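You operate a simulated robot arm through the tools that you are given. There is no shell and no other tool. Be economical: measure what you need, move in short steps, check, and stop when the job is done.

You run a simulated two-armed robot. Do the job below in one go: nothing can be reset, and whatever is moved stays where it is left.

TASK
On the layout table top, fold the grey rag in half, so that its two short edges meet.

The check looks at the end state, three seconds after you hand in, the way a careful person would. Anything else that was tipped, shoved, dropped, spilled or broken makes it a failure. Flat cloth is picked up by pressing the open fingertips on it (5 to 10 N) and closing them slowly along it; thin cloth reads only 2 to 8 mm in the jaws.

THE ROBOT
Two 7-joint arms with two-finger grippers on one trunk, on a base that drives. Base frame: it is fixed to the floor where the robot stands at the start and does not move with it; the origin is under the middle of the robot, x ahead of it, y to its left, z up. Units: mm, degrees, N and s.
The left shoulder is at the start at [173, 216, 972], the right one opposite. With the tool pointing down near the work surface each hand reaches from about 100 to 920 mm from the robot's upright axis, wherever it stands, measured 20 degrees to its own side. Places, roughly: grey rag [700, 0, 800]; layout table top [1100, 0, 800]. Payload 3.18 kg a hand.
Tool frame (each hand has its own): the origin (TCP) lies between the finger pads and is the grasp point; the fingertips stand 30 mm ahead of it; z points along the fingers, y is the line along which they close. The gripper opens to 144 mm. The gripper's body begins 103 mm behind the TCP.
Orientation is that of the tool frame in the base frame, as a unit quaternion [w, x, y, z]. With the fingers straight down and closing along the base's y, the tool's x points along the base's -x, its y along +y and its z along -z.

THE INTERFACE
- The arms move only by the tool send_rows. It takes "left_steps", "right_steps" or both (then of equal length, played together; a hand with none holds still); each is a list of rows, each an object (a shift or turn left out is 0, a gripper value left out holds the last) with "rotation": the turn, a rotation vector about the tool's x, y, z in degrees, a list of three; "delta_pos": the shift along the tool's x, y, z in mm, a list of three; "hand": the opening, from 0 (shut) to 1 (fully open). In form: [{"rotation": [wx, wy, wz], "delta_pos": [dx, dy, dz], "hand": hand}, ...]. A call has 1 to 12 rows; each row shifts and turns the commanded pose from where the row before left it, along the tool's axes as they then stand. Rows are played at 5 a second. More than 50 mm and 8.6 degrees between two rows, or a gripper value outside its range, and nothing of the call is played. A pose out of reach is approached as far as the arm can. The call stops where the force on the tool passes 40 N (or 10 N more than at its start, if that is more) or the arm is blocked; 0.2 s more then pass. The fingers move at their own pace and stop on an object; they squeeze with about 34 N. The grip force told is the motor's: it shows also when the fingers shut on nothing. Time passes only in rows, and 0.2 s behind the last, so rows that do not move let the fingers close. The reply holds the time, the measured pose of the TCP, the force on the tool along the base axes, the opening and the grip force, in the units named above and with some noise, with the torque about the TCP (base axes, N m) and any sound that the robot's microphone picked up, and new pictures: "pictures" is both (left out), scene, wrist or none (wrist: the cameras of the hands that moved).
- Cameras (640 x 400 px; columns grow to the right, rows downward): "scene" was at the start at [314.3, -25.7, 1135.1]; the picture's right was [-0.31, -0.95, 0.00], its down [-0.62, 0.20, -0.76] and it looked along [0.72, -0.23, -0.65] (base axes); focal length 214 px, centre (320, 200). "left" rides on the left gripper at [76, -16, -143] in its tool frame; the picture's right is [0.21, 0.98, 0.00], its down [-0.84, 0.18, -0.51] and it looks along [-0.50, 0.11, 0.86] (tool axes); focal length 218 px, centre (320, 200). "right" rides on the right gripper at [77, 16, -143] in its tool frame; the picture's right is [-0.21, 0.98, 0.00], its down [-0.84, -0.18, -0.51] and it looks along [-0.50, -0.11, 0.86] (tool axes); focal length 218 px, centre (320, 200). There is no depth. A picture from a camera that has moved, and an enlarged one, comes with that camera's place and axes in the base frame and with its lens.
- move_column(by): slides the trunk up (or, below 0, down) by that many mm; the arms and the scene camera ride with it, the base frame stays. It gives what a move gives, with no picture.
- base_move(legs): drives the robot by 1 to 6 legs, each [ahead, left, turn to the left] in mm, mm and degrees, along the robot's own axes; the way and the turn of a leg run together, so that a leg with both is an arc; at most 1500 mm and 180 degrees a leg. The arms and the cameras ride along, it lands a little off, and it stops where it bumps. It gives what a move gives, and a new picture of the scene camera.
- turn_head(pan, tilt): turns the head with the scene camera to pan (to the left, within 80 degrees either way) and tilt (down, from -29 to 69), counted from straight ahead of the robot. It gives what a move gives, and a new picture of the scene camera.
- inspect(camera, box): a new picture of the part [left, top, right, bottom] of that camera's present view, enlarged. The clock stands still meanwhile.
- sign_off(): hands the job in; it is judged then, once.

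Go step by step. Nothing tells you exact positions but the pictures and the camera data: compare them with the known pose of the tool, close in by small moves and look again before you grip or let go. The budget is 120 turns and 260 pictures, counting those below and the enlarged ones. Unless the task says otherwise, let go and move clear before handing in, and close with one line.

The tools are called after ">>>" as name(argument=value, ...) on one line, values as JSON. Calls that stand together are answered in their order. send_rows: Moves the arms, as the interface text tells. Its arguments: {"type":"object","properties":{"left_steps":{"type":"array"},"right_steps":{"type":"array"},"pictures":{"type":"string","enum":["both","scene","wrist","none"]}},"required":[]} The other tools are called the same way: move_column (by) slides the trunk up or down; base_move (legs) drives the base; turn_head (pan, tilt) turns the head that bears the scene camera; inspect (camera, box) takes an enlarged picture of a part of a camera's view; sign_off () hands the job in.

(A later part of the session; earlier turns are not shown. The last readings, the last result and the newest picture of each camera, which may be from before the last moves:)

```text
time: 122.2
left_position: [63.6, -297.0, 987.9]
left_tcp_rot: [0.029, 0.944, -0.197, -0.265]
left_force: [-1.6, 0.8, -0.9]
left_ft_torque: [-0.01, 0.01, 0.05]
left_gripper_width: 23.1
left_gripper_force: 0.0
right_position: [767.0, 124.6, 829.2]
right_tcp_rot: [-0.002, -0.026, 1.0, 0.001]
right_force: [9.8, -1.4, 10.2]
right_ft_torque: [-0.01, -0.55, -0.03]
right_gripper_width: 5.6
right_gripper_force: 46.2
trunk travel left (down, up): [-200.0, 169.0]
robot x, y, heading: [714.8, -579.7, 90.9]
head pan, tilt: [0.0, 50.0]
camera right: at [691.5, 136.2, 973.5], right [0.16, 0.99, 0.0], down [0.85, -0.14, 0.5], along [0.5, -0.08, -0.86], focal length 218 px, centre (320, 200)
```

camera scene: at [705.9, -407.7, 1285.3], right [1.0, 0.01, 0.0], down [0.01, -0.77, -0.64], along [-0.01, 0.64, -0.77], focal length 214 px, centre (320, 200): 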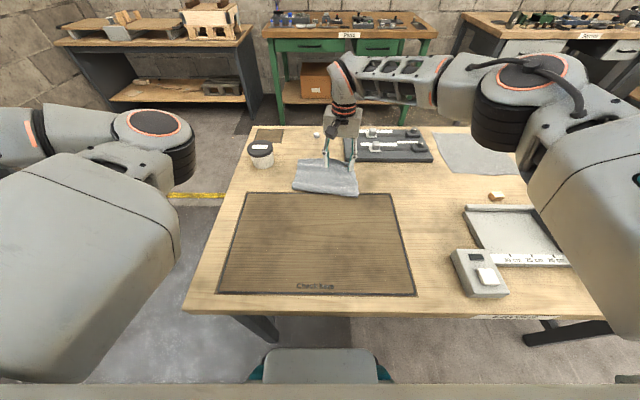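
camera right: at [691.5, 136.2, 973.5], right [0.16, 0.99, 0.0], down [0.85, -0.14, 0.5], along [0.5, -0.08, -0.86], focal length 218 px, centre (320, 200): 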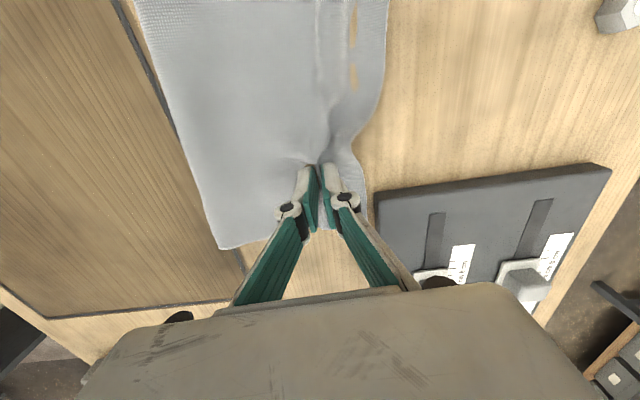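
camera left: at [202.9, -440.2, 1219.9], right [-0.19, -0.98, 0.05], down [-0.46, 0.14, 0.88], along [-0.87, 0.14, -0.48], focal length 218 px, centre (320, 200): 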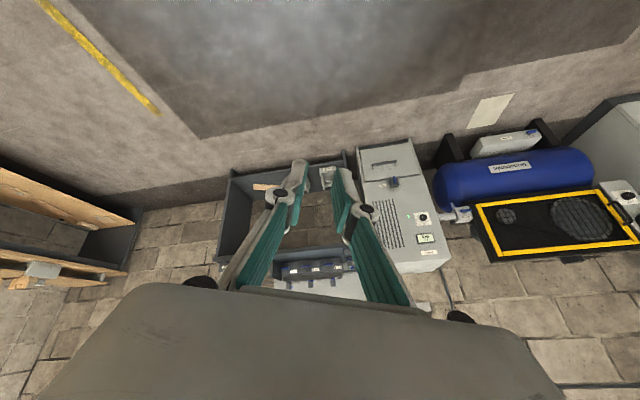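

Gripped firmly. I lift a little and carry the layer back toward me.

>>> send_rows(right_steps=[{"delta_pos": [0, -5, -15]}, {"delta_pos": [0, -15, -15]}, {"delta_pos": [0, -20, -5]}, {"delta_pos": [0, -20, 0]}, {}], pictures="wrist")

>>> inspect(camera="scene", box=[276, 140, 372, 200])

```text
time: 123.3
left_position: [61.8, -294.7, 987.0]
left_tcp_rot: [0.03, 0.943, -0.198, -0.264]
left_force: [0.4, -0.8, -0.1]
left_ft_torque: [0.0, 0.0, 0.01]
left_gripper_width: 22.9
left_gripper_force: 0.0
right_position: [770.1, 64.3, 862.1]
right_tcp_rot: [-0.001, -0.025, 1.0, -0.001]
right_force: [-1.5, -0.7, -7.9]
right_ft_torque: [-0.08, -0.13, 0.03]
right_gripper_width: 6.2
right_gripper_force: 24.5
trunk travel left (down, up): [-200.0, 169.0]
robot x, y, heading: [710.1, -583.6, 90.9]
head pan, tilt: [0.0, 50.0]
camera right: at [694.7, 77.2, 1006.1], right [0.16, 0.99, 0.0], down [0.85, -0.14, 0.51], along [0.5, -0.08, -0.86], focal length 218 px, centre (320, 200)
```

right: 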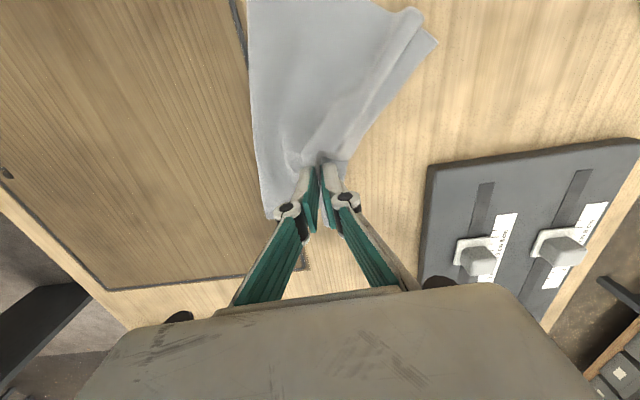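

```text
6.67 times, centred on (324, 170) of scene
camera zoom: at [705.8, -408.8, 1285.4], right [1.0, 0.01, 0.0], down [0.01, -0.77, -0.64], along [-0.01, 0.64, -0.77], focal length 1430 px, centre (293, 400)
```

zoom: 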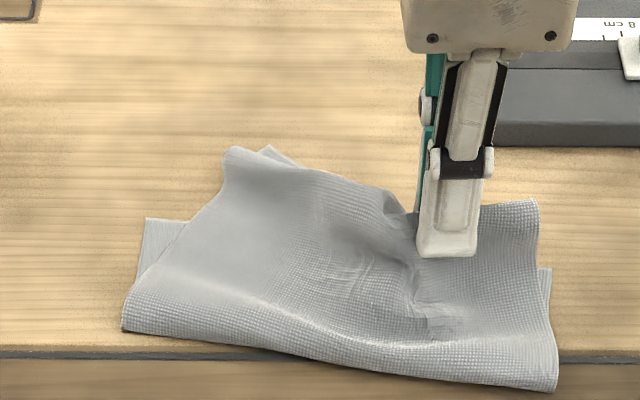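

Now the lower layer shows: its far corners are at about (626,110) and (824,77), so the rag sits rotated about 10°. The upper right corner needs about 40 mm more toward me; then I set it down.

>>> send_rows(right_steps=[{"delta_pos": [0, -14, 0]}, {"delta_pos": [0, -14, 2]}, {"delta_pos": [0, -12, 8]}, {"delta_pos": [0, 0, 14]}, {}], pictures="none")

>>> inspect(camera="scene", box=[276, 150, 372, 210])

```text
time: 124.5
left_position: [63.3, -296.4, 987.7]
left_tcp_rot: [0.029, 0.944, -0.197, -0.264]
left_force: [-0.7, 0.0, 0.2]
left_ft_torque: [-0.02, -0.01, 0.0]
left_gripper_width: 23.0
left_gripper_force: 0.1
right_position: [773.7, 25.3, 838.3]
right_tcp_rot: [-0.001, -0.025, 1.0, -0.001]
right_force: [0.2, -1.5, 1.0]
right_ft_torque: [0.06, 0.02, 0.01]
right_gripper_width: 7.4
right_gripper_force: 42.6
trunk travel left (down, up): [-200.0, 169.0]
robot x, y, heading: [711.2, -578.0, 90.6]
head pan, tilt: [0.0, 50.0]
```

```text
6.67 times, centred on (324, 180) of scene
camera zoom: at [705.9, -409.3, 1285.6], right [1.0, 0.01, 0.0], down [0.01, -0.77, -0.64], along [-0.01, 0.64, -0.77], focal length 1430 px, centre (293, 333)
```

zoom: 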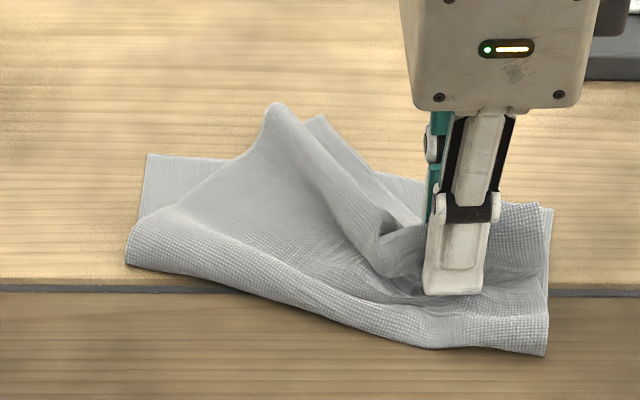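

The right corner now sits almost on the lower corner. I release here and look.

>>> send_rows(right_steps=[{"delta_pos": [0, 0, 3], "hand": 0.05}, {"hand": 0.12}, {"hand": 0.18}, {"delta_pos": [0, 0, -15]}, {"delta_pos": [0, 0, -30]}, {"delta_pos": [0, 0, -30]}, {"delta_pos": [-40, 0, 0]}, {"delta_pos": [-45, 0, 0]}, {"delta_pos": [-40, 0, 0]}, {}], pictures="none")

>>> inspect(camera="scene", box=[276, 150, 372, 210])

```text
time: 126.8
left_position: [62.0, -295.4, 986.2]
left_tcp_rot: [0.031, 0.944, -0.197, -0.264]
left_force: [0.6, 0.5, 0.2]
left_ft_torque: [-0.01, -0.02, 0.0]
left_gripper_width: 22.7
left_gripper_force: 0.0
right_position: [898.5, 32.1, 908.9]
right_tcp_rot: [-0.001, -0.026, 1.0, 0.0]
right_force: [0.6, 0.3, 0.5]
right_ft_torque: [0.04, -0.01, 0.03]
right_gripper_width: 25.7
right_gripper_force: 0.1
trunk travel left (down, up): [-200.0, 169.0]
robot x, y, heading: [706.9, -577.0, 90.7]
head pan, tilt: [0.0, 50.0]
```

```text
6.67 times, centred on (324, 180) of scene
camera zoom: at [705.3, -408.9, 1285.5], right [1.0, 0.01, 0.0], down [0.01, -0.77, -0.64], along [-0.01, 0.64, -0.77], focal length 1430 px, centre (293, 333)
```

zoom: 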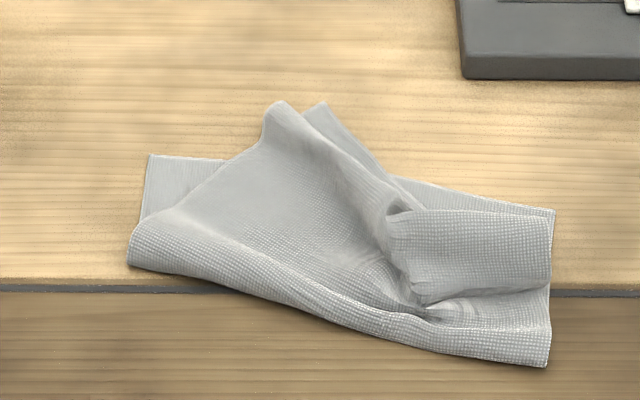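

Right side is laid back; the left part of the upper layer forms a puffed cone whose corner sits near (713,145) and belongs at (626,110). I turn the hand to straddle that cone.

>>> send_rows(right_steps=[{"rotation": [0, 0, -8.5], "hand": 0.4}, {"rotation": [0, 0, -8.5]}, {"rotation": [0, 0, -8.5]}, {"rotation": [0, 0, -8.5]}, {"rotation": [0, 0, -8.5]}, {"rotation": [0, 0, -8.5]}, {"rotation": [0, 0, -8.5]}, {"rotation": [0, 0, -8.5]}, {"rotation": [0, 0, -8.5]}, {"rotation": [0, 0, -8.5]}, {"rotation": [0, 0, -8.5]}, {"rotation": [0, 0, -8.5]}], pictures="none")

```text
time: 129.3
left_position: [62.3, -295.1, 987.1]
left_tcp_rot: [0.03, 0.943, -0.197, -0.265]
left_force: [0.8, 0.2, 0.5]
left_ft_torque: [0.0, 0.0, -0.01]
left_gripper_width: 23.2
left_gripper_force: 0.1
right_position: [898.2, 31.4, 909.9]
right_tcp_rot: [0.001, 0.794, -0.608, -0.001]
right_force: [0.6, -0.5, 0.8]
right_ft_torque: [0.0, 0.01, -0.01]
right_gripper_width: 57.6
right_gripper_force: 0.1
trunk travel left (down, up): [-200.0, 169.0]
robot x, y, heading: [713.6, -585.8, 90.6]
head pan, tilt: [0.0, 50.0]
```

>>> send_rows(right_steps=[{"delta_pos": [-22.6, 28.1, 0]}, {"delta_pos": [-22.6, 28.1, 0]}, {"delta_pos": [-22.6, 28.1, 0]}, {"delta_pos": [-22.6, 28.1, 0]}, {"delta_pos": [-22.6, 28.1, 10]}, {"delta_pos": [-22.6, 28.1, 10]}, {}], pictures="none")

>>> inspect(camera="right", box=[160, 100, 480, 300])

>>> inspect(camera="scene", box=[276, 150, 372, 210])

```text
time: 130.9
left_position: [63.0, -295.6, 987.7]
left_tcp_rot: [0.03, 0.944, -0.197, -0.264]
left_force: [0.5, 0.1, -0.2]
left_ft_torque: [0.01, 0.02, 0.02]
left_gripper_width: 23.0
left_gripper_force: 0.1
right_position: [767.8, 90.4, 909.9]
right_tcp_rot: [0.002, 0.793, -0.609, -0.002]
right_force: [0.5, 0.1, 0.2]
right_ft_torque: [0.01, 0.02, 0.0]
right_gripper_width: 57.7
right_gripper_force: 0.0
right hand out of reach, approached as far as the arm can: row 5, 6
trunk travel left (down, up): [-200.0, 169.0]
robot x, y, heading: [714.2, -580.4, 90.5]
head pan, tilt: [0.0, 50.0]
```

```text
2.00 times, centred on (320, 200) of right
camera zoom: at [771.4, 12.0, 1054.9], right [-1.0, -0.05, 0.0], down [-0.04, 0.86, 0.51], along [-0.03, 0.51, -0.86], focal length 436 px, centre (320, 200)
```

zoom: 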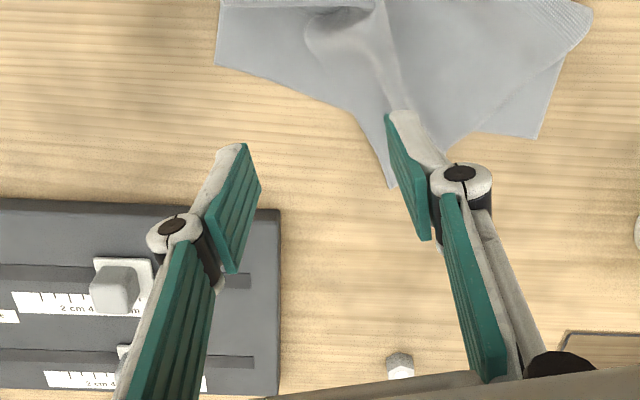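

```text
6.67 times, centred on (324, 180) of scene
camera zoom: at [706.1, -409.0, 1285.5], right [1.0, 0.01, 0.0], down [0.01, -0.77, -0.64], along [-0.01, 0.64, -0.77], focal length 1430 px, centre (293, 333)
```

zoom: 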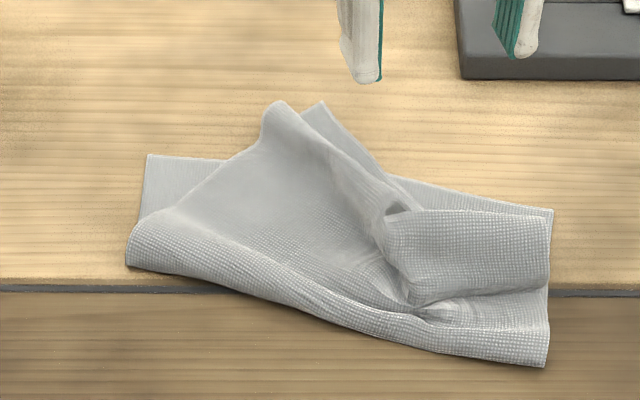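

>>> send_rows(right_steps=[{"rotation": [0, 0, 8], "delta_pos": [0, 0, 20]}, {"rotation": [0, 0, 6], "delta_pos": [0, 20, 15]}, {"delta_pos": [0, 25, 0]}, {"delta_pos": [-6, 25, 0]}, {"delta_pos": [-12, 0, 0]}, {}], pictures="none")

>>> inspect(camera="right", box=[160, 100, 480, 300])

```text
time: 132.3
left_position: [62.7, -295.0, 986.6]
left_tcp_rot: [0.03, 0.943, -0.198, -0.265]
left_force: [0.2, -0.5, -0.3]
left_ft_torque: [0.0, 0.03, 0.0]
left_gripper_width: 22.8
left_gripper_force: 0.0
right_position: [696.6, 105.3, 874.5]
right_tcp_rot: [0.001, 0.713, -0.701, -0.001]
right_force: [-0.5, -0.1, -0.4]
right_ft_torque: [-0.01, 0.02, -0.02]
right_gripper_width: 57.6
right_gripper_force: 0.1
trunk travel left (down, up): [-200.0, 169.0]
robot x, y, heading: [711.0, -580.2, 90.5]
head pan, tilt: [0.0, 50.0]
```

```text
2.00 times, centred on (320, 200) of right
camera zoom: at [681.8, 28.4, 1019.1], right [-0.98, 0.19, 0.0], down [0.17, 0.85, 0.51], along [0.1, 0.5, -0.86], focal length 436 px, centre (320, 200)
```

zoom: 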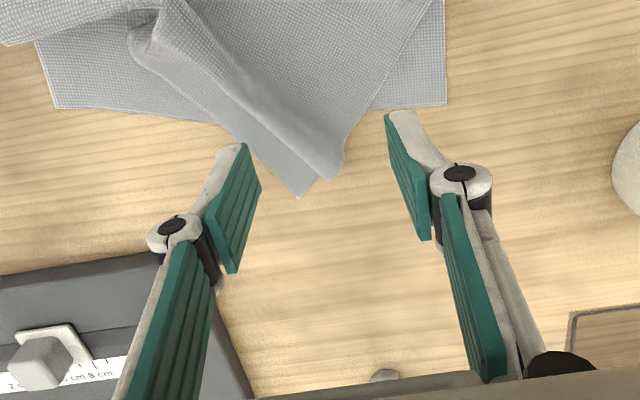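

Looking closely, the "cone" is simply a raised ridge just inside the upper layer's far edge, whose left corner is at (717,150). The ridge makes a good handle: I straddle and pinch it, to carry it to the left and toward me.

>>> send_rows(right_steps=[{"delta_pos": [-9, -12, 10], "hand": 0.45}, {"delta_pos": [0, 0, 15]}, {"delta_pos": [0, 0, 10]}, {"delta_pos": [0, 0, 4]}, {}], pictures="none")

>>> inspect(camera="right", box=[160, 100, 480, 300])

```text
time: 133.6
left_position: [62.1, -295.3, 987.8]
left_tcp_rot: [0.029, 0.944, -0.197, -0.265]
left_force: [0.4, 0.2, 0.4]
left_ft_torque: [0.02, 0.01, -0.04]
left_gripper_width: 22.6
left_gripper_force: 0.0
right_position: [708.2, 112.5, 835.0]
right_tcp_rot: [0.002, 0.713, -0.701, -0.001]
right_force: [0.0, -0.2, -0.7]
right_ft_torque: [-0.01, 0.02, -0.01]
right_gripper_width: 64.9
right_gripper_force: 0.0
trunk travel left (down, up): [-200.0, 169.0]
robot x, y, heading: [709.7, -583.0, 90.6]
head pan, tilt: [0.0, 50.0]
```

```text
2.00 times, centred on (320, 200) of right
camera zoom: at [694.0, 37.1, 979.8], right [-0.98, 0.19, 0.0], down [0.17, 0.85, 0.51], along [0.1, 0.5, -0.86], focal length 436 px, centre (320, 200)
```

zoom: 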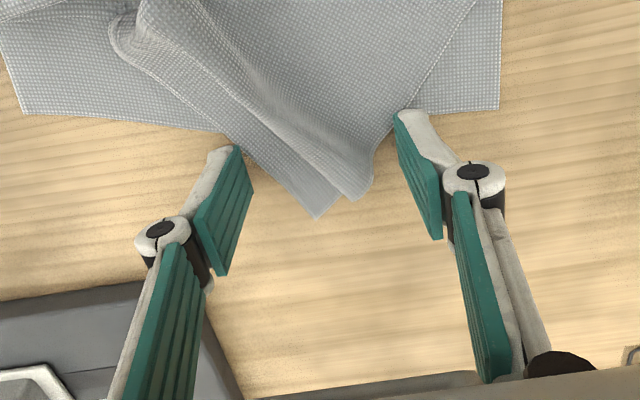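

The fingers straddle the ridge. Closing now.

>>> send_rows(right_steps=[{"delta_pos": [0, 0, 1.5], "hand": 0.38}, {"hand": 0.32}, {"hand": 0.26}, {"hand": 0.2}, {"hand": 0.15}, {"hand": 0.1}, {"hand": 0.05}, {"hand": 0}, {}, {}], pictures="none")

>>> inspect(camera="right", box=[160, 100, 480, 300])

```text
time: 135.8
left_position: [61.9, -294.4, 987.6]
left_tcp_rot: [0.03, 0.943, -0.198, -0.265]
left_force: [0.9, -1.0, 0.6]
left_ft_torque: [0.03, -0.02, 0.02]
left_gripper_width: 23.0
left_gripper_force: 0.0
right_position: [707.8, 113.5, 833.6]
right_tcp_rot: [0.001, 0.713, -0.701, -0.001]
right_force: [0.9, -0.4, -0.4]
right_ft_torque: [-0.03, 0.13, 0.0]
right_gripper_width: 5.9
right_gripper_force: 26.7
trunk travel left (down, up): [-200.0, 169.0]
robot x, y, heading: [709.4, -579.3, 90.7]
head pan, tilt: [0.0, 50.0]
```

```text
2.00 times, centred on (320, 200) of right
camera zoom: at [694.0, 36.8, 978.8], right [-0.98, 0.19, 0.0], down [0.17, 0.85, 0.51], along [0.1, 0.5, -0.86], focal length 436 px, centre (320, 200)
```

zoom: 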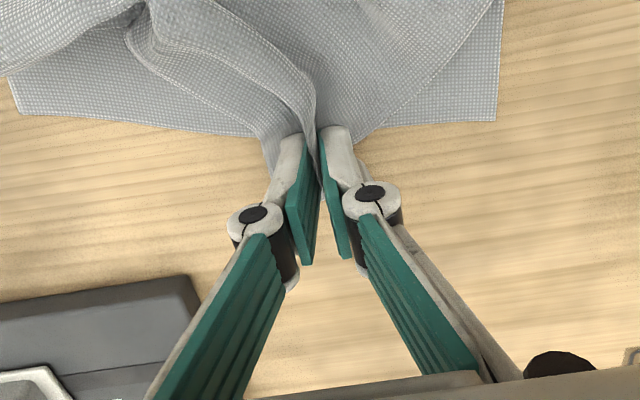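

>>> send_rows(right_steps=[{"delta_pos": [0, 0, -12]}, {"delta_pos": [4, 8, -12]}, {"delta_pos": [9, 21, 0]}, {"delta_pos": [9, 21, 0]}, {"delta_pos": [9, 21, 0]}, {"delta_pos": [9, 20, 0]}, {}], pictures="none")

>>> inspect(camera="scene", box=[276, 150, 372, 210])

>>> inspect(camera="right", box=[80, 60, 480, 300])

```text
time: 137.6
left_position: [62.2, -295.0, 987.1]
left_tcp_rot: [0.03, 0.943, -0.198, -0.265]
left_force: [0.3, -0.3, -0.8]
left_ft_torque: [-0.01, 0.0, 0.01]
left_gripper_width: 22.9
left_gripper_force: 0.0
right_position: [647.6, 90.0, 856.9]
right_tcp_rot: [-0.006, -0.694, 0.72, 0.001]
right_force: [-1.8, 0.0, -2.3]
right_ft_torque: [-0.02, 0.0, 0.02]
right_gripper_width: 2.2
right_gripper_force: 31.7
trunk travel left (down, up): [-200.0, 169.0]
robot x, y, heading: [708.5, -581.6, 90.7]
head pan, tilt: [0.0, 50.0]
stopped in row 7 (right hand): the arm was blocked; the commanded pose is now the measured one
```

```text
6.67 times, centred on (324, 180) of scene
camera zoom: at [706.2, -408.7, 1285.4], right [1.0, 0.01, 0.0], down [0.01, -0.77, -0.64], along [-0.01, 0.64, -0.77], focal length 1430 px, centre (293, 333)
```

zoom: 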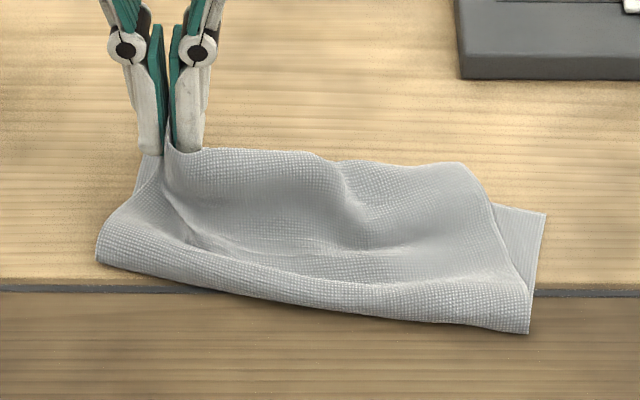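

```text
1.60 times, centred on (280, 180) of right
camera zoom: at [629.6, 14.9, 1002.0], right [-0.97, 0.24, 0.01], down [0.21, 0.84, 0.5], along [0.12, 0.49, -0.87], focal length 349 px, centre (384, 232)
```

zoom: 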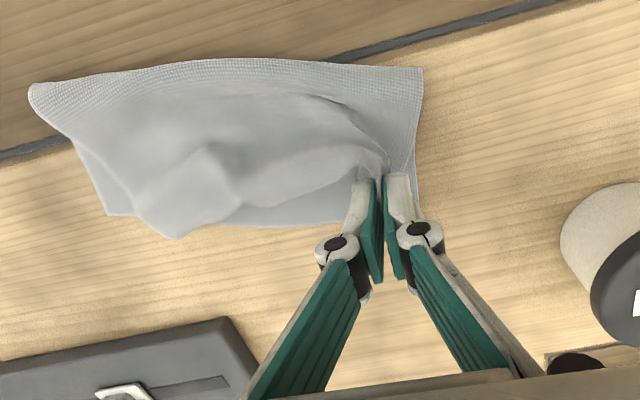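

Excellent: the upper edge is now spread nearly along the lower one. I lower and release here.

>>> send_rows(right_steps=[{"delta_pos": [0, 0, 8]}, {"delta_pos": [0, 0, 8]}, {"delta_pos": [0, 0, 5]}, {"hand": 0.05}, {"hand": 0.1}, {"hand": 0.15}, {"delta_pos": [0, 0, -20]}, {"delta_pos": [0, 0, -25]}, {}], pictures="none")

>>> inspect(camera="right", box=[80, 60, 480, 300])

>>> inspect(camera="scene", box=[276, 150, 372, 210])

```text
time: 139.6
left_position: [62.2, -294.2, 986.8]
left_tcp_rot: [0.029, 0.943, -0.197, -0.265]
left_force: [0.4, 0.3, 0.1]
left_ft_torque: [-0.01, 0.0, 0.01]
left_gripper_width: 22.8
left_gripper_force: 0.0
right_position: [654.9, 90.2, 869.9]
right_tcp_rot: [-0.004, -0.691, 0.723, -0.008]
right_force: [0.2, 0.1, 0.7]
right_ft_torque: [0.03, 0.01, 0.0]
right_gripper_width: 21.7
right_gripper_force: 0.1
trunk travel left (down, up): [-200.0, 169.0]
robot x, y, heading: [713.0, -582.3, 90.8]
head pan, tilt: [0.0, 50.0]
```

```text
1.60 times, centred on (280, 180) of right
camera zoom: at [635.2, 17.0, 1015.8], right [-0.97, 0.25, -0.01], down [0.21, 0.84, 0.49], along [0.13, 0.48, -0.87], focal length 349 px, centre (384, 232)
```

zoom: 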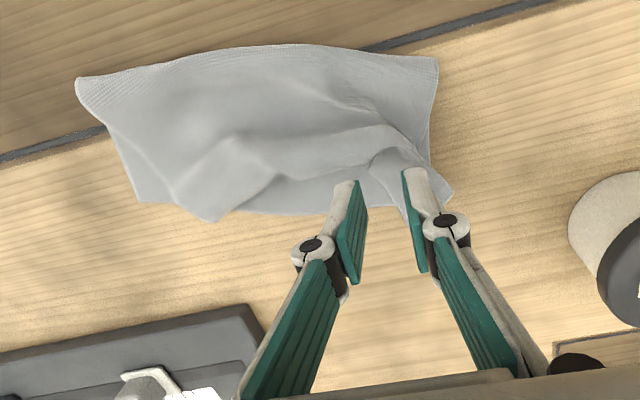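

```text
6.67 times, centred on (324, 180) of scene
camera zoom: at [705.9, -408.8, 1285.5], right [1.0, 0.01, 0.0], down [0.01, -0.77, -0.64], along [-0.01, 0.64, -0.77], focal length 1430 px, centre (293, 333)
```

zoom: 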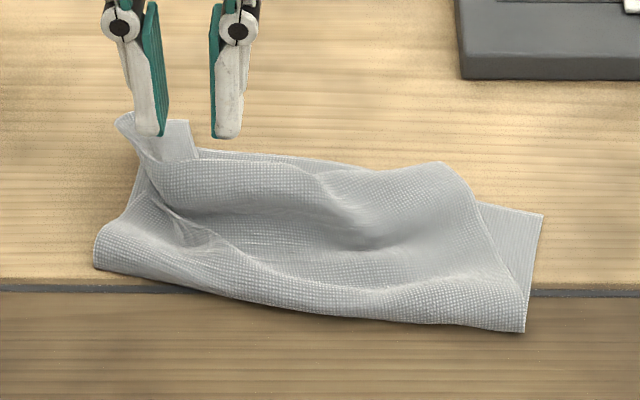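

>>> send_rows(right_steps=[{"delta_pos": [0, 0, -20]}, {"delta_pos": [10, -40, 0]}, {"delta_pos": [10, -45, 0]}, {"delta_pos": [10, -45, 0]}, {"delta_pos": [10, -45, 0]}, {"delta_pos": [10, -45, 0]}, {}], pictures="none")

>>> inspect(camera="scene", box=[276, 150, 372, 210])

```text
time: 141.2
left_position: [61.7, -295.4, 987.0]
left_tcp_rot: [0.03, 0.944, -0.198, -0.264]
left_force: [0.1, -0.2, 0.2]
left_ft_torque: [0.02, -0.02, -0.03]
left_gripper_width: 23.1
left_gripper_force: 0.1
right_position: [860.6, 32.7, 901.8]
right_tcp_rot: [-0.004, -0.696, 0.718, 0.001]
right_force: [-0.1, 0.4, 0.1]
right_ft_torque: [0.0, -0.05, -0.04]
right_gripper_width: 21.7
right_gripper_force: 0.1
trunk travel left (down, up): [-200.0, 169.0]
robot x, y, heading: [709.4, -580.9, 90.7]
head pan, tilt: [0.0, 50.0]
```

```text
6.67 times, centred on (324, 180) of scene
camera zoom: at [705.2, -408.6, 1285.4], right [1.0, 0.01, 0.0], down [0.01, -0.77, -0.64], along [-0.01, 0.64, -0.77], focal length 1430 px, centre (293, 333)
```

zoom: 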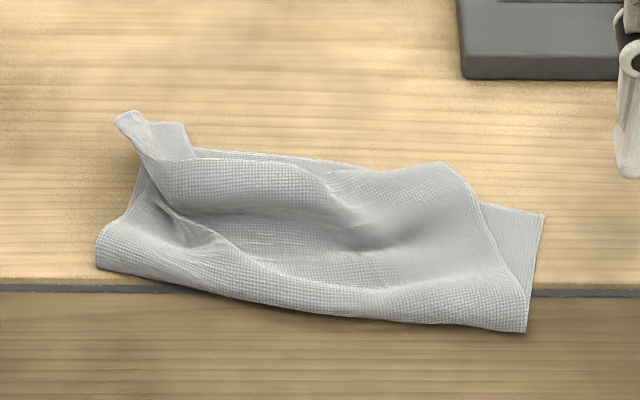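

The upper layer's right corner is at about (769,101) and belongs at (817,69); the left corner overshoots slightly. I press lightly on the right corner and drag it outward to tension the layer.

>>> send_rows(right_steps=[{"delta_pos": [-16, 35, 0], "hand": 0.1}, {"delta_pos": [-16, 35, 10]}, {"delta_pos": [-16, 35, 15]}, {"delta_pos": [0, 0, 25]}, {"delta_pos": [0, 0, 10]}, {"delta_pos": [0, 0, 4]}, {}], pictures="none")

>>> inspect(camera="scene", box=[276, 150, 372, 210])

```text
time: 142.8
left_position: [62.6, -295.2, 987.1]
left_tcp_rot: [0.03, 0.943, -0.197, -0.265]
left_force: [-0.4, -0.8, 0.5]
left_ft_torque: [-0.01, 0.03, 0.0]
left_gripper_width: 22.6
left_gripper_force: 0.1
right_position: [757.3, 83.5, 837.5]
right_tcp_rot: [-0.004, -0.697, 0.717, 0.002]
right_force: [-0.1, 0.8, 0.2]
right_ft_torque: [-0.03, 0.0, 0.0]
right_gripper_width: 14.4
right_gripper_force: 0.0
trunk travel left (down, up): [-200.0, 169.0]
robot x, y, heading: [710.7, -580.1, 90.7]
head pan, tilt: [0.0, 50.0]
```

```text
6.67 times, centred on (324, 180) of scene
camera zoom: at [705.9, -409.0, 1285.6], right [1.0, 0.01, 0.0], down [0.01, -0.77, -0.64], along [-0.01, 0.64, -0.77], focal length 1430 px, centre (293, 333)
```

zoom: 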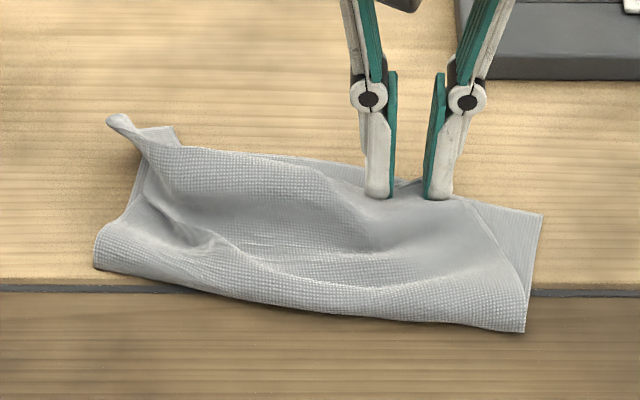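

>>> send_rows(right_steps=[{"delta_pos": [0, 0, 3]}, {"delta_pos": [0, 0, 2]}, {}], pictures="none")

>>> send_rows(right_steps=[{"delta_pos": [5.3, -8, 0.5]}, {"delta_pos": [5.3, -8, 0]}, {"delta_pos": [5.3, -8, 0]}], pictures="none")

>>> inspect(camera="scene", box=[276, 150, 372, 210])

```text
time: 143.6
left_position: [62.4, -296.0, 987.7]
left_tcp_rot: [0.029, 0.944, -0.197, -0.264]
left_force: [-0.5, 0.4, 0.1]
left_ft_torque: [-0.02, 0.06, 0.01]
left_gripper_width: 22.7
left_gripper_force: 0.1
right_position: [757.2, 81.6, 833.5]
right_tcp_rot: [-0.005, -0.696, 0.718, 0.002]
right_force: [1.1, 0.3, 2.9]
right_ft_torque: [-0.01, -0.02, 0.04]
right_gripper_width: 14.1
right_gripper_force: 0.0
trunk travel left (down, up): [-200.0, 169.0]
robot x, y, heading: [709.3, -584.4, 90.9]
head pan, tilt: [0.0, 50.0]
```

```text
time: 144.3
left_position: [62.0, -295.1, 987.1]
left_tcp_rot: [0.029, 0.943, -0.198, -0.264]
left_force: [0.3, 0.3, -0.3]
left_ft_torque: [0.0, 0.01, -0.02]
left_gripper_width: 22.9
left_gripper_force: 0.0
right_position: [780.3, 66.1, 832.9]
right_tcp_rot: [-0.005, -0.696, 0.718, 0.002]
right_force: [1.1, 0.4, 2.6]
right_ft_torque: [-0.02, 0.03, 0.02]
right_gripper_width: 13.9
right_gripper_force: 0.1
trunk travel left (down, up): [-200.0, 169.0]
robot x, y, heading: [706.7, -579.9, 90.6]
head pan, tilt: [0.0, 50.0]
```

```text
6.67 times, centred on (324, 180) of scene
camera zoom: at [706.1, -409.2, 1285.6], right [1.0, 0.01, 0.0], down [0.01, -0.77, -0.64], along [-0.01, 0.64, -0.77], focal length 1430 px, centre (293, 333)
```

zoom: 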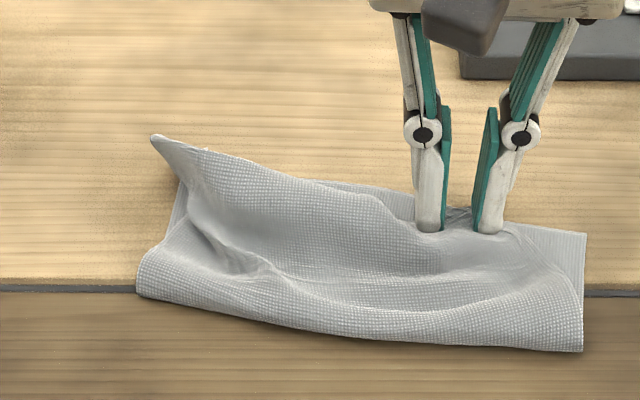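

The whole bundle slid, so instead I pinch just the upper layer here, lift it, and set it down further out.

>>> send_rows(right_steps=[{"delta_pos": [0, 0, -6]}, {"delta_pos": [2, 0, 0], "hand": 0.2}, {}, {"delta_pos": [0, 0, 5]}, {"delta_pos": [0, 0, 2]}, {"delta_pos": [0, 0, 1]}, {}], pictures="none")

>>> send_rows(right_steps=[{"delta_pos": [0, 0, 0.5], "hand": 0.18}, {"delta_pos": [0, 0, 0.3], "hand": 0.16}, {"delta_pos": [0, 0, 0.3], "hand": 0.14}, {"delta_pos": [0, 0, 0.3], "hand": 0.12}, {"delta_pos": [0, 0, 0.3], "hand": 0.1}], pictures="none")

>>> inspect(camera="right", box=[160, 60, 480, 260])

```text
time: 145.9
left_position: [61.5, -296.0, 988.4]
left_tcp_rot: [0.028, 0.944, -0.198, -0.264]
left_force: [0.1, 0.8, -1.1]
left_ft_torque: [-0.01, -0.01, -0.01]
left_gripper_width: 23.1
left_gripper_force: 0.1
right_position: [779.5, 64.1, 834.3]
right_tcp_rot: [-0.004, -0.697, 0.717, 0.004]
right_force: [2.1, -0.7, 14.1]
right_ft_torque: [-0.14, -0.27, 0.01]
right_gripper_width: 28.6
right_gripper_force: 0.1
trunk travel left (down, up): [-200.0, 169.0]
robot x, y, heading: [713.6, -583.5, 90.9]
head pan, tilt: [0.0, 50.0]
```

```text
time: 147.2
left_position: [62.1, -297.1, 988.1]
left_tcp_rot: [0.029, 0.944, -0.196, -0.265]
left_force: [0.3, 0.3, -0.3]
left_ft_torque: [0.0, -0.02, 0.02]
left_gripper_width: 22.8
left_gripper_force: 0.1
right_position: [781.1, 62.8, 831.7]
right_tcp_rot: [-0.004, -0.696, 0.718, 0.003]
right_force: [1.6, 0.5, 22.5]
right_ft_torque: [-0.25, -0.05, 0.01]
right_gripper_width: 13.1
right_gripper_force: 0.0
trunk travel left (down, up): [-200.0, 169.0]
robot x, y, heading: [707.6, -584.0, 90.7]
head pan, tilt: [0.0, 50.0]
```

```text
2.00 times, centred on (320, 160) of right
camera zoom: at [764.0, -12.2, 975.8], right [-0.97, 0.24, 0.01], down [0.21, 0.84, 0.51], along [0.11, 0.49, -0.86], focal length 436 px, centre (320, 280)
```

zoom: 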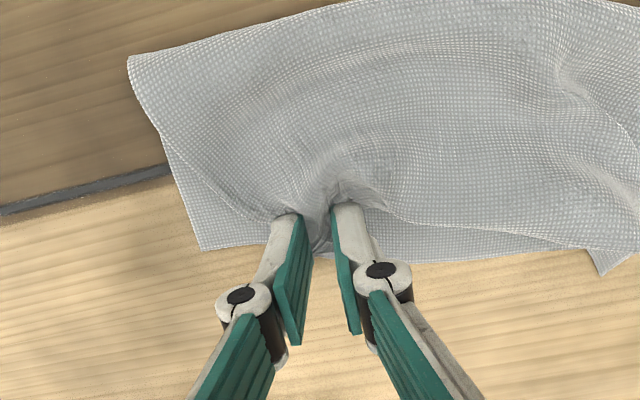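

A ridge is rising. I finish closing.

>>> send_rows(right_steps=[{"delta_pos": [0, 0, -0.8], "hand": 0.085}, {"hand": 0.07}, {"hand": 0.055}, {"hand": 0.04}, {"hand": 0.025}, {"hand": 0.01}, {"hand": 0}, {}, {"delta_pos": [0, 0, -15]}, {"delta_pos": [0, 0, -10]}, {}], pictures="none")

>>> inspect(camera="scene", box=[276, 150, 372, 210])

>>> inspect(camera="right", box=[160, 60, 480, 260])

```text
time: 149.6
left_position: [61.3, -295.3, 986.0]
left_tcp_rot: [0.029, 0.943, -0.198, -0.265]
left_force: [-0.2, 0.8, -0.4]
left_ft_torque: [-0.02, -0.01, 0.03]
left_gripper_width: 23.1
left_gripper_force: 0.1
right_position: [781.5, 64.8, 854.9]
right_tcp_rot: [-0.005, -0.697, 0.717, 0.001]
right_force: [0.3, 0.8, -2.2]
right_ft_torque: [-0.04, 0.01, 0.0]
right_gripper_width: 4.8
right_gripper_force: 42.0
trunk travel left (down, up): [-200.0, 169.0]
robot x, y, heading: [705.7, -581.5, 90.8]
head pan, tilt: [0.0, 50.0]
```

```text
6.67 times, centred on (324, 180) of scene
camera zoom: at [705.9, -408.8, 1285.4], right [1.0, 0.01, 0.0], down [0.01, -0.77, -0.64], along [-0.01, 0.64, -0.77], focal length 1430 px, centre (293, 333)
```

zoom: 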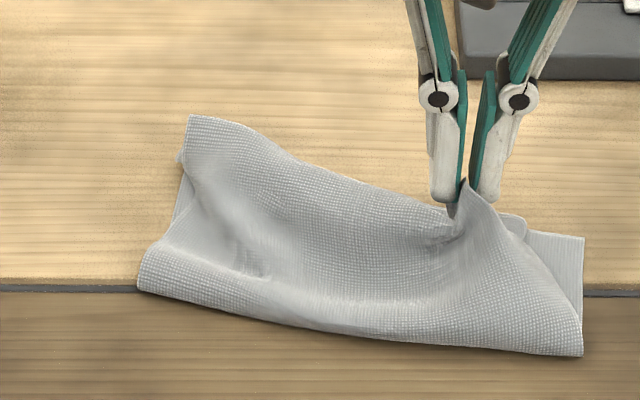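

```text
2.00 times, centred on (320, 160) of right
camera zoom: at [764.2, -11.3, 998.7], right [-0.97, 0.24, 0.01], down [0.21, 0.84, 0.5], along [0.11, 0.49, -0.87], focal length 436 px, centre (320, 280)
```

zoom: 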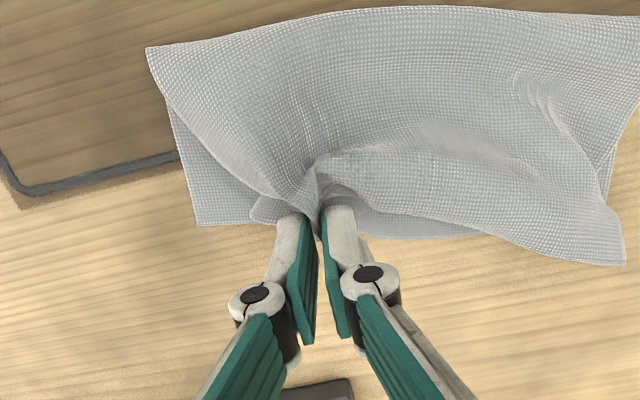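

Only the upper layer is lifted, close to its right corner, which needs about 30 mm to the right. I move it there and set it down.

>>> send_rows(right_steps=[{"delta_pos": [-1, -13, 0]}, {"delta_pos": [-2, -14, 0]}, {"delta_pos": [0, 0, 8]}, {"delta_pos": [0, 0, 8]}, {"delta_pos": [0, 0, 4]}, {"hand": 0.05}, {"hand": 0.12}, {"hand": 0.18}, {"delta_pos": [0, 0, -20]}, {"delta_pos": [0, 0, -30]}, {"delta_pos": [0, 0, -20]}, {}], pictures="none")

>>> inspect(camera="right", box=[160, 60, 480, 260])

>>> inspect(camera="scene", box=[276, 150, 372, 210])

```text
time: 152.2
left_position: [61.9, -295.1, 986.7]
left_tcp_rot: [0.03, 0.943, -0.197, -0.265]
left_force: [0.8, -1.2, 0.8]
left_ft_torque: [-0.01, -0.03, 0.0]
left_gripper_width: 22.8
left_gripper_force: 0.1
right_position: [809.0, 65.6, 904.2]
right_tcp_rot: [-0.005, -0.696, 0.718, 0.002]
right_force: [0.0, 0.4, -0.1]
right_ft_torque: [0.0, -0.05, 0.0]
right_gripper_width: 26.0
right_gripper_force: 0.1
trunk travel left (down, up): [-200.0, 169.0]
robot x, y, heading: [709.4, -579.7, 90.8]
head pan, tilt: [0.0, 50.0]
```

```text
2.00 times, centred on (320, 160) of right
camera zoom: at [792.2, -9.6, 1049.3], right [-0.97, 0.24, 0.01], down [0.21, 0.84, 0.5], along [0.11, 0.49, -0.86], focal length 436 px, centre (320, 280)
```

zoom: 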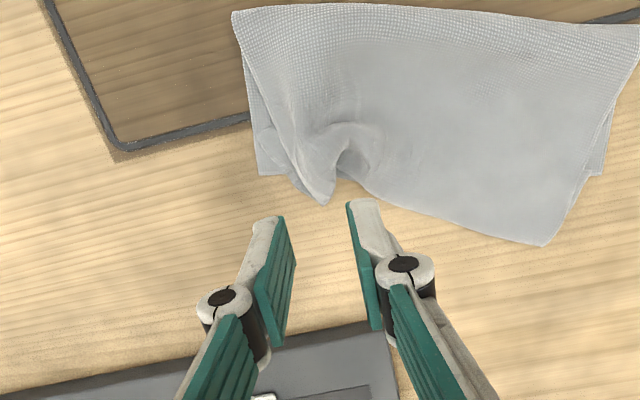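

```text
6.67 times, centred on (324, 180) of scene
camera zoom: at [706.0, -408.7, 1285.4], right [1.0, 0.01, 0.0], down [0.01, -0.77, -0.64], along [-0.01, 0.64, -0.77], focal length 1430 px, centre (293, 333)
```

zoom: 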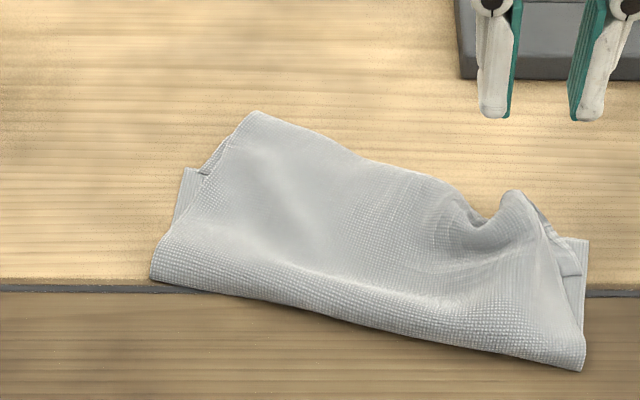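

Nicely closer: lower corners at (647,103) and (842,55); the upper left corner at (680,141) must move about (-33,-38). I pinch near that corner next.

>>> send_rows(right_steps=[{"delta_pos": [-12, 29, 0], "hand": 0.2}, {"delta_pos": [-12, 29, 0]}, {"delta_pos": [-12, 29, 10]}, {"delta_pos": [-12, 29, 15]}, {"delta_pos": [0, 0, 30]}, {"delta_pos": [0, 0, 9]}, {}], pictures="none")

>>> inspect(camera="right", box=[160, 60, 480, 260])

```text
time: 153.8
left_position: [62.8, -294.6, 986.1]
left_tcp_rot: [0.03, 0.943, -0.198, -0.264]
left_force: [-1.0, -0.7, 0.2]
left_ft_torque: [-0.01, 0.0, -0.02]
left_gripper_width: 23.3
left_gripper_force: 0.1
right_position: [693.2, 117.6, 841.6]
right_tcp_rot: [-0.004, -0.697, 0.717, 0.002]
right_force: [0.4, -0.3, -0.5]
right_ft_torque: [-0.02, 0.03, 0.0]
right_gripper_width: 28.6
right_gripper_force: 0.1
trunk travel left (down, up): [-200.0, 169.0]
robot x, y, heading: [711.1, -581.5, 90.9]
head pan, tilt: [0.0, 50.0]
```

```text
2.00 times, centred on (320, 160) of right
camera zoom: at [676.6, 42.2, 985.9], right [-0.97, 0.24, 0.01], down [0.21, 0.84, 0.5], along [0.11, 0.49, -0.86], focal length 436 px, centre (320, 280)
```

zoom: 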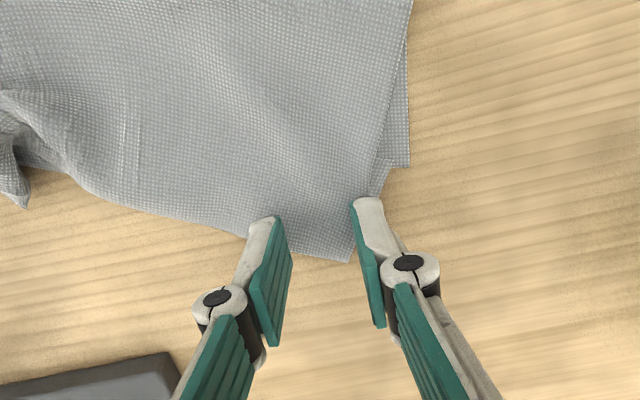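

>>> send_rows(right_steps=[{"delta_pos": [2, -6, 5]}, {"delta_pos": [0, 0, 4]}, {"delta_pos": [0, 0, 2]}, {"delta_pos": [0, 0, 1]}, {}], pictures="none")

```text
time: 154.9
left_position: [62.4, -296.2, 987.8]
left_tcp_rot: [0.028, 0.944, -0.198, -0.264]
left_force: [-0.4, -0.1, -0.2]
left_ft_torque: [0.03, 0.01, 0.04]
left_gripper_width: 22.8
left_gripper_force: 0.0
right_position: [698.2, 115.8, 832.1]
right_tcp_rot: [-0.003, -0.697, 0.717, 0.005]
right_force: [0.3, -0.5, 13.6]
right_ft_torque: [-0.09, 0.09, -0.01]
right_gripper_width: 28.0
right_gripper_force: 0.0
trunk travel left (down, up): [-200.0, 169.0]
robot x, y, heading: [711.6, -578.0, 90.7]
head pan, tilt: [0.0, 50.0]
```

>>> send_rows(right_steps=[{"hand": 0.18}, {"delta_pos": [0, 0, 0.2], "hand": 0.16}, {"delta_pos": [0, 0, 0.2], "hand": 0.14}, {"delta_pos": [0, 0, 0.2], "hand": 0.12}, {"delta_pos": [0, 0, 0.1], "hand": 0.1}, {"hand": 0.08}, {"hand": 0.06}, {"hand": 0.04}, {"hand": 0.02}, {"hand": 0}, {}, {}], pictures="none")

>>> inspect(camera="right", box=[160, 60, 480, 260])

```text
time: 157.6
left_position: [62.0, -297.0, 987.5]
left_tcp_rot: [0.03, 0.943, -0.198, -0.265]
left_force: [-0.1, -0.1, 0.6]
left_ft_torque: [-0.02, 0.05, -0.01]
left_gripper_width: 22.8
left_gripper_force: 0.1
right_position: [698.4, 115.7, 829.2]
right_tcp_rot: [-0.005, -0.697, 0.718, 0.002]
right_force: [-1.4, -4.4, 12.7]
right_ft_torque: [-0.09, -0.2, 0.0]
right_gripper_width: 0.3
right_gripper_force: 26.9
trunk travel left (down, up): [-200.0, 169.0]
robot x, y, heading: [713.3, -583.3, 90.7]
head pan, tilt: [0.0, 50.0]
```

```text
2.00 times, centred on (320, 160) of right
camera zoom: at [682.4, 39.3, 974.1], right [-0.97, 0.24, 0.01], down [0.21, 0.84, 0.5], along [0.11, 0.49, -0.86], focal length 436 px, centre (320, 280)
```

zoom: 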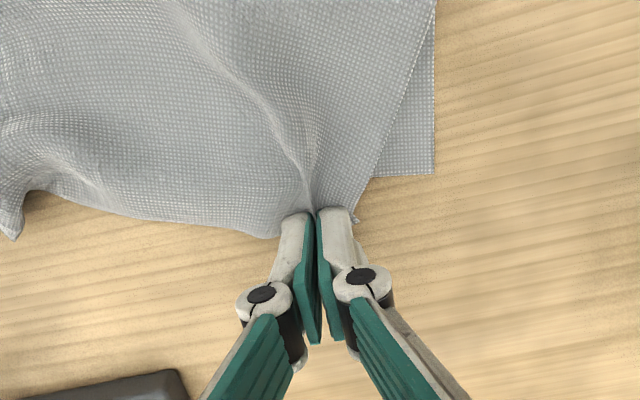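

>>> send_rows(right_steps=[{"delta_pos": [0, 0, -12]}, {"delta_pos": [4, 4, -10]}, {"delta_pos": [12, 11, 0]}, {"delta_pos": [12, 11, 0]}, {"delta_pos": [12, 11, 0]}, {}], pictures="none")

>>> inspect(camera="right", box=[80, 40, 480, 290])

>>> inspect(camera="scene", box=[276, 150, 372, 210])

```text
time: 158.9
left_position: [62.7, -294.0, 987.3]
left_tcp_rot: [0.03, 0.943, -0.197, -0.265]
left_force: [-1.0, -1.2, -0.2]
left_ft_torque: [-0.02, -0.01, -0.01]
left_gripper_width: 23.0
left_gripper_force: 0.0
right_position: [660.3, 76.7, 851.8]
right_tcp_rot: [-0.004, -0.697, 0.717, 0.002]
right_force: [0.0, -0.6, 1.7]
right_ft_torque: [0.01, -0.05, 0.02]
right_gripper_width: 3.7
right_gripper_force: 31.0
trunk travel left (down, up): [-200.0, 169.0]
robot x, y, heading: [712.7, -583.3, 90.6]
head pan, tilt: [0.0, 50.0]
```

```text
1.60 times, centred on (280, 165) of right
camera zoom: at [644.0, 0.9, 996.2], right [-0.97, 0.24, 0.01], down [0.21, 0.84, 0.5], along [0.11, 0.49, -0.86], focal length 349 px, centre (384, 256)
```

zoom: 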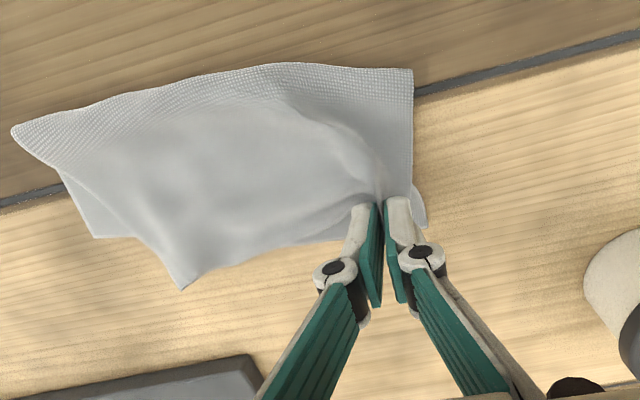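

```text
6.67 times, centred on (324, 180) of scene
camera zoom: at [705.9, -409.0, 1285.5], right [1.0, 0.01, 0.0], down [0.01, -0.77, -0.64], along [-0.01, 0.64, -0.77], focal length 1430 px, centre (293, 333)
```

zoom: 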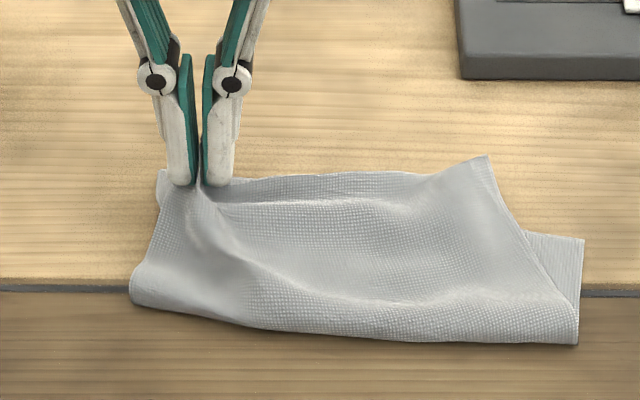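

The left corners now match. I release there and do the same for the right corner, which is at (804,101) and belongs at (840,54).

>>> send_rows(right_steps=[{"delta_pos": [0, 0, 10]}, {"delta_pos": [0, 0, 8]}, {"hand": 0.05}, {"hand": 0.12}, {"hand": 0.2}, {"delta_pos": [0, 0, -20]}, {"delta_pos": [0, 0, -30]}, {"delta_pos": [0, -40, 0]}, {"delta_pos": [0, -45, 0]}, {}], pictures="none")

>>> inspect(camera="right", box=[120, 40, 520, 290])

```text
time: 161.2
left_position: [63.4, -295.4, 987.3]
left_tcp_rot: [0.03, 0.944, -0.198, -0.263]
left_force: [-0.1, 1.3, 0.1]
left_ft_torque: [0.0, -0.01, 0.02]
left_gripper_width: 23.2
left_gripper_force: 0.1
right_position: [746.8, 74.5, 882.5]
right_tcp_rot: [-0.004, -0.696, 0.718, 0.002]
right_force: [0.8, 0.5, 0.0]
right_ft_torque: [0.01, 0.0, -0.02]
right_gripper_width: 28.9
right_gripper_force: 0.1
trunk travel left (down, up): [-200.0, 169.0]
robot x, y, heading: [710.9, -577.7, 90.7]
head pan, tilt: [0.0, 50.0]
```

```text
1.60 times, centred on (320, 165) of right
camera zoom: at [730.5, -0.7, 1026.6], right [-0.97, 0.24, 0.01], down [0.21, 0.84, 0.5], along [0.11, 0.49, -0.86], focal length 349 px, centre (320, 256)
```

zoom: 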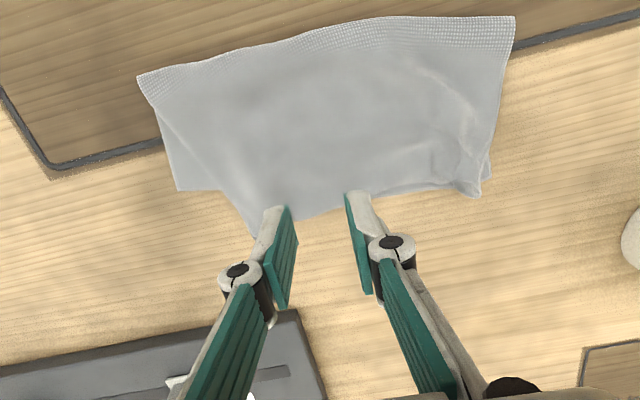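

>>> send_rows(right_steps=[{"delta_pos": [-3, -21, 10]}, {"delta_pos": [-3, -20, 15]}, {"delta_pos": [0, 0, 16]}, {"delta_pos": [0, 0, 5]}, {"delta_pos": [0, 0, 3]}, {}], pictures="none")

>>> inspect(camera="right", box=[160, 60, 480, 260])

```text
time: 162.6
left_position: [62.2, -295.6, 987.9]
left_tcp_rot: [0.03, 0.944, -0.198, -0.264]
left_force: [-0.1, 0.9, 0.2]
left_ft_torque: [0.01, -0.04, 0.01]
left_gripper_width: 22.9
left_gripper_force: 0.0
right_position: [787.4, 78.8, 833.4]
right_tcp_rot: [-0.004, -0.697, 0.717, 0.001]
right_force: [0.2, -0.2, 0.2]
right_ft_torque: [0.0, 0.01, -0.04]
right_gripper_width: 28.7
right_gripper_force: 0.2
trunk travel left (down, up): [-200.0, 169.0]
robot x, y, heading: [710.1, -582.3, 90.6]
head pan, tilt: [0.0, 50.0]
```

```text
2.00 times, centred on (320, 160) of right
camera zoom: at [771.0, 3.3, 978.1], right [-0.97, 0.24, 0.01], down [0.21, 0.84, 0.5], along [0.11, 0.49, -0.86], focal length 436 px, centre (320, 280)
```

zoom: 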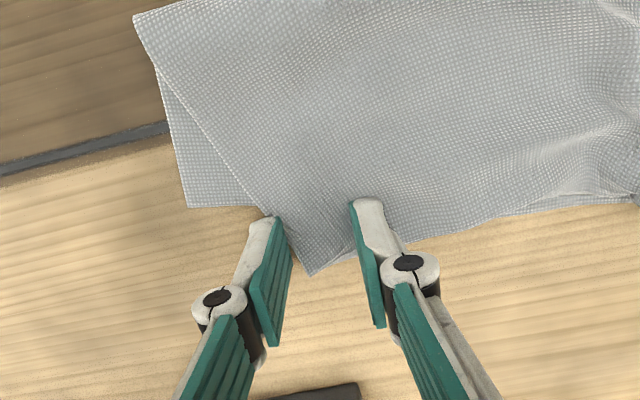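

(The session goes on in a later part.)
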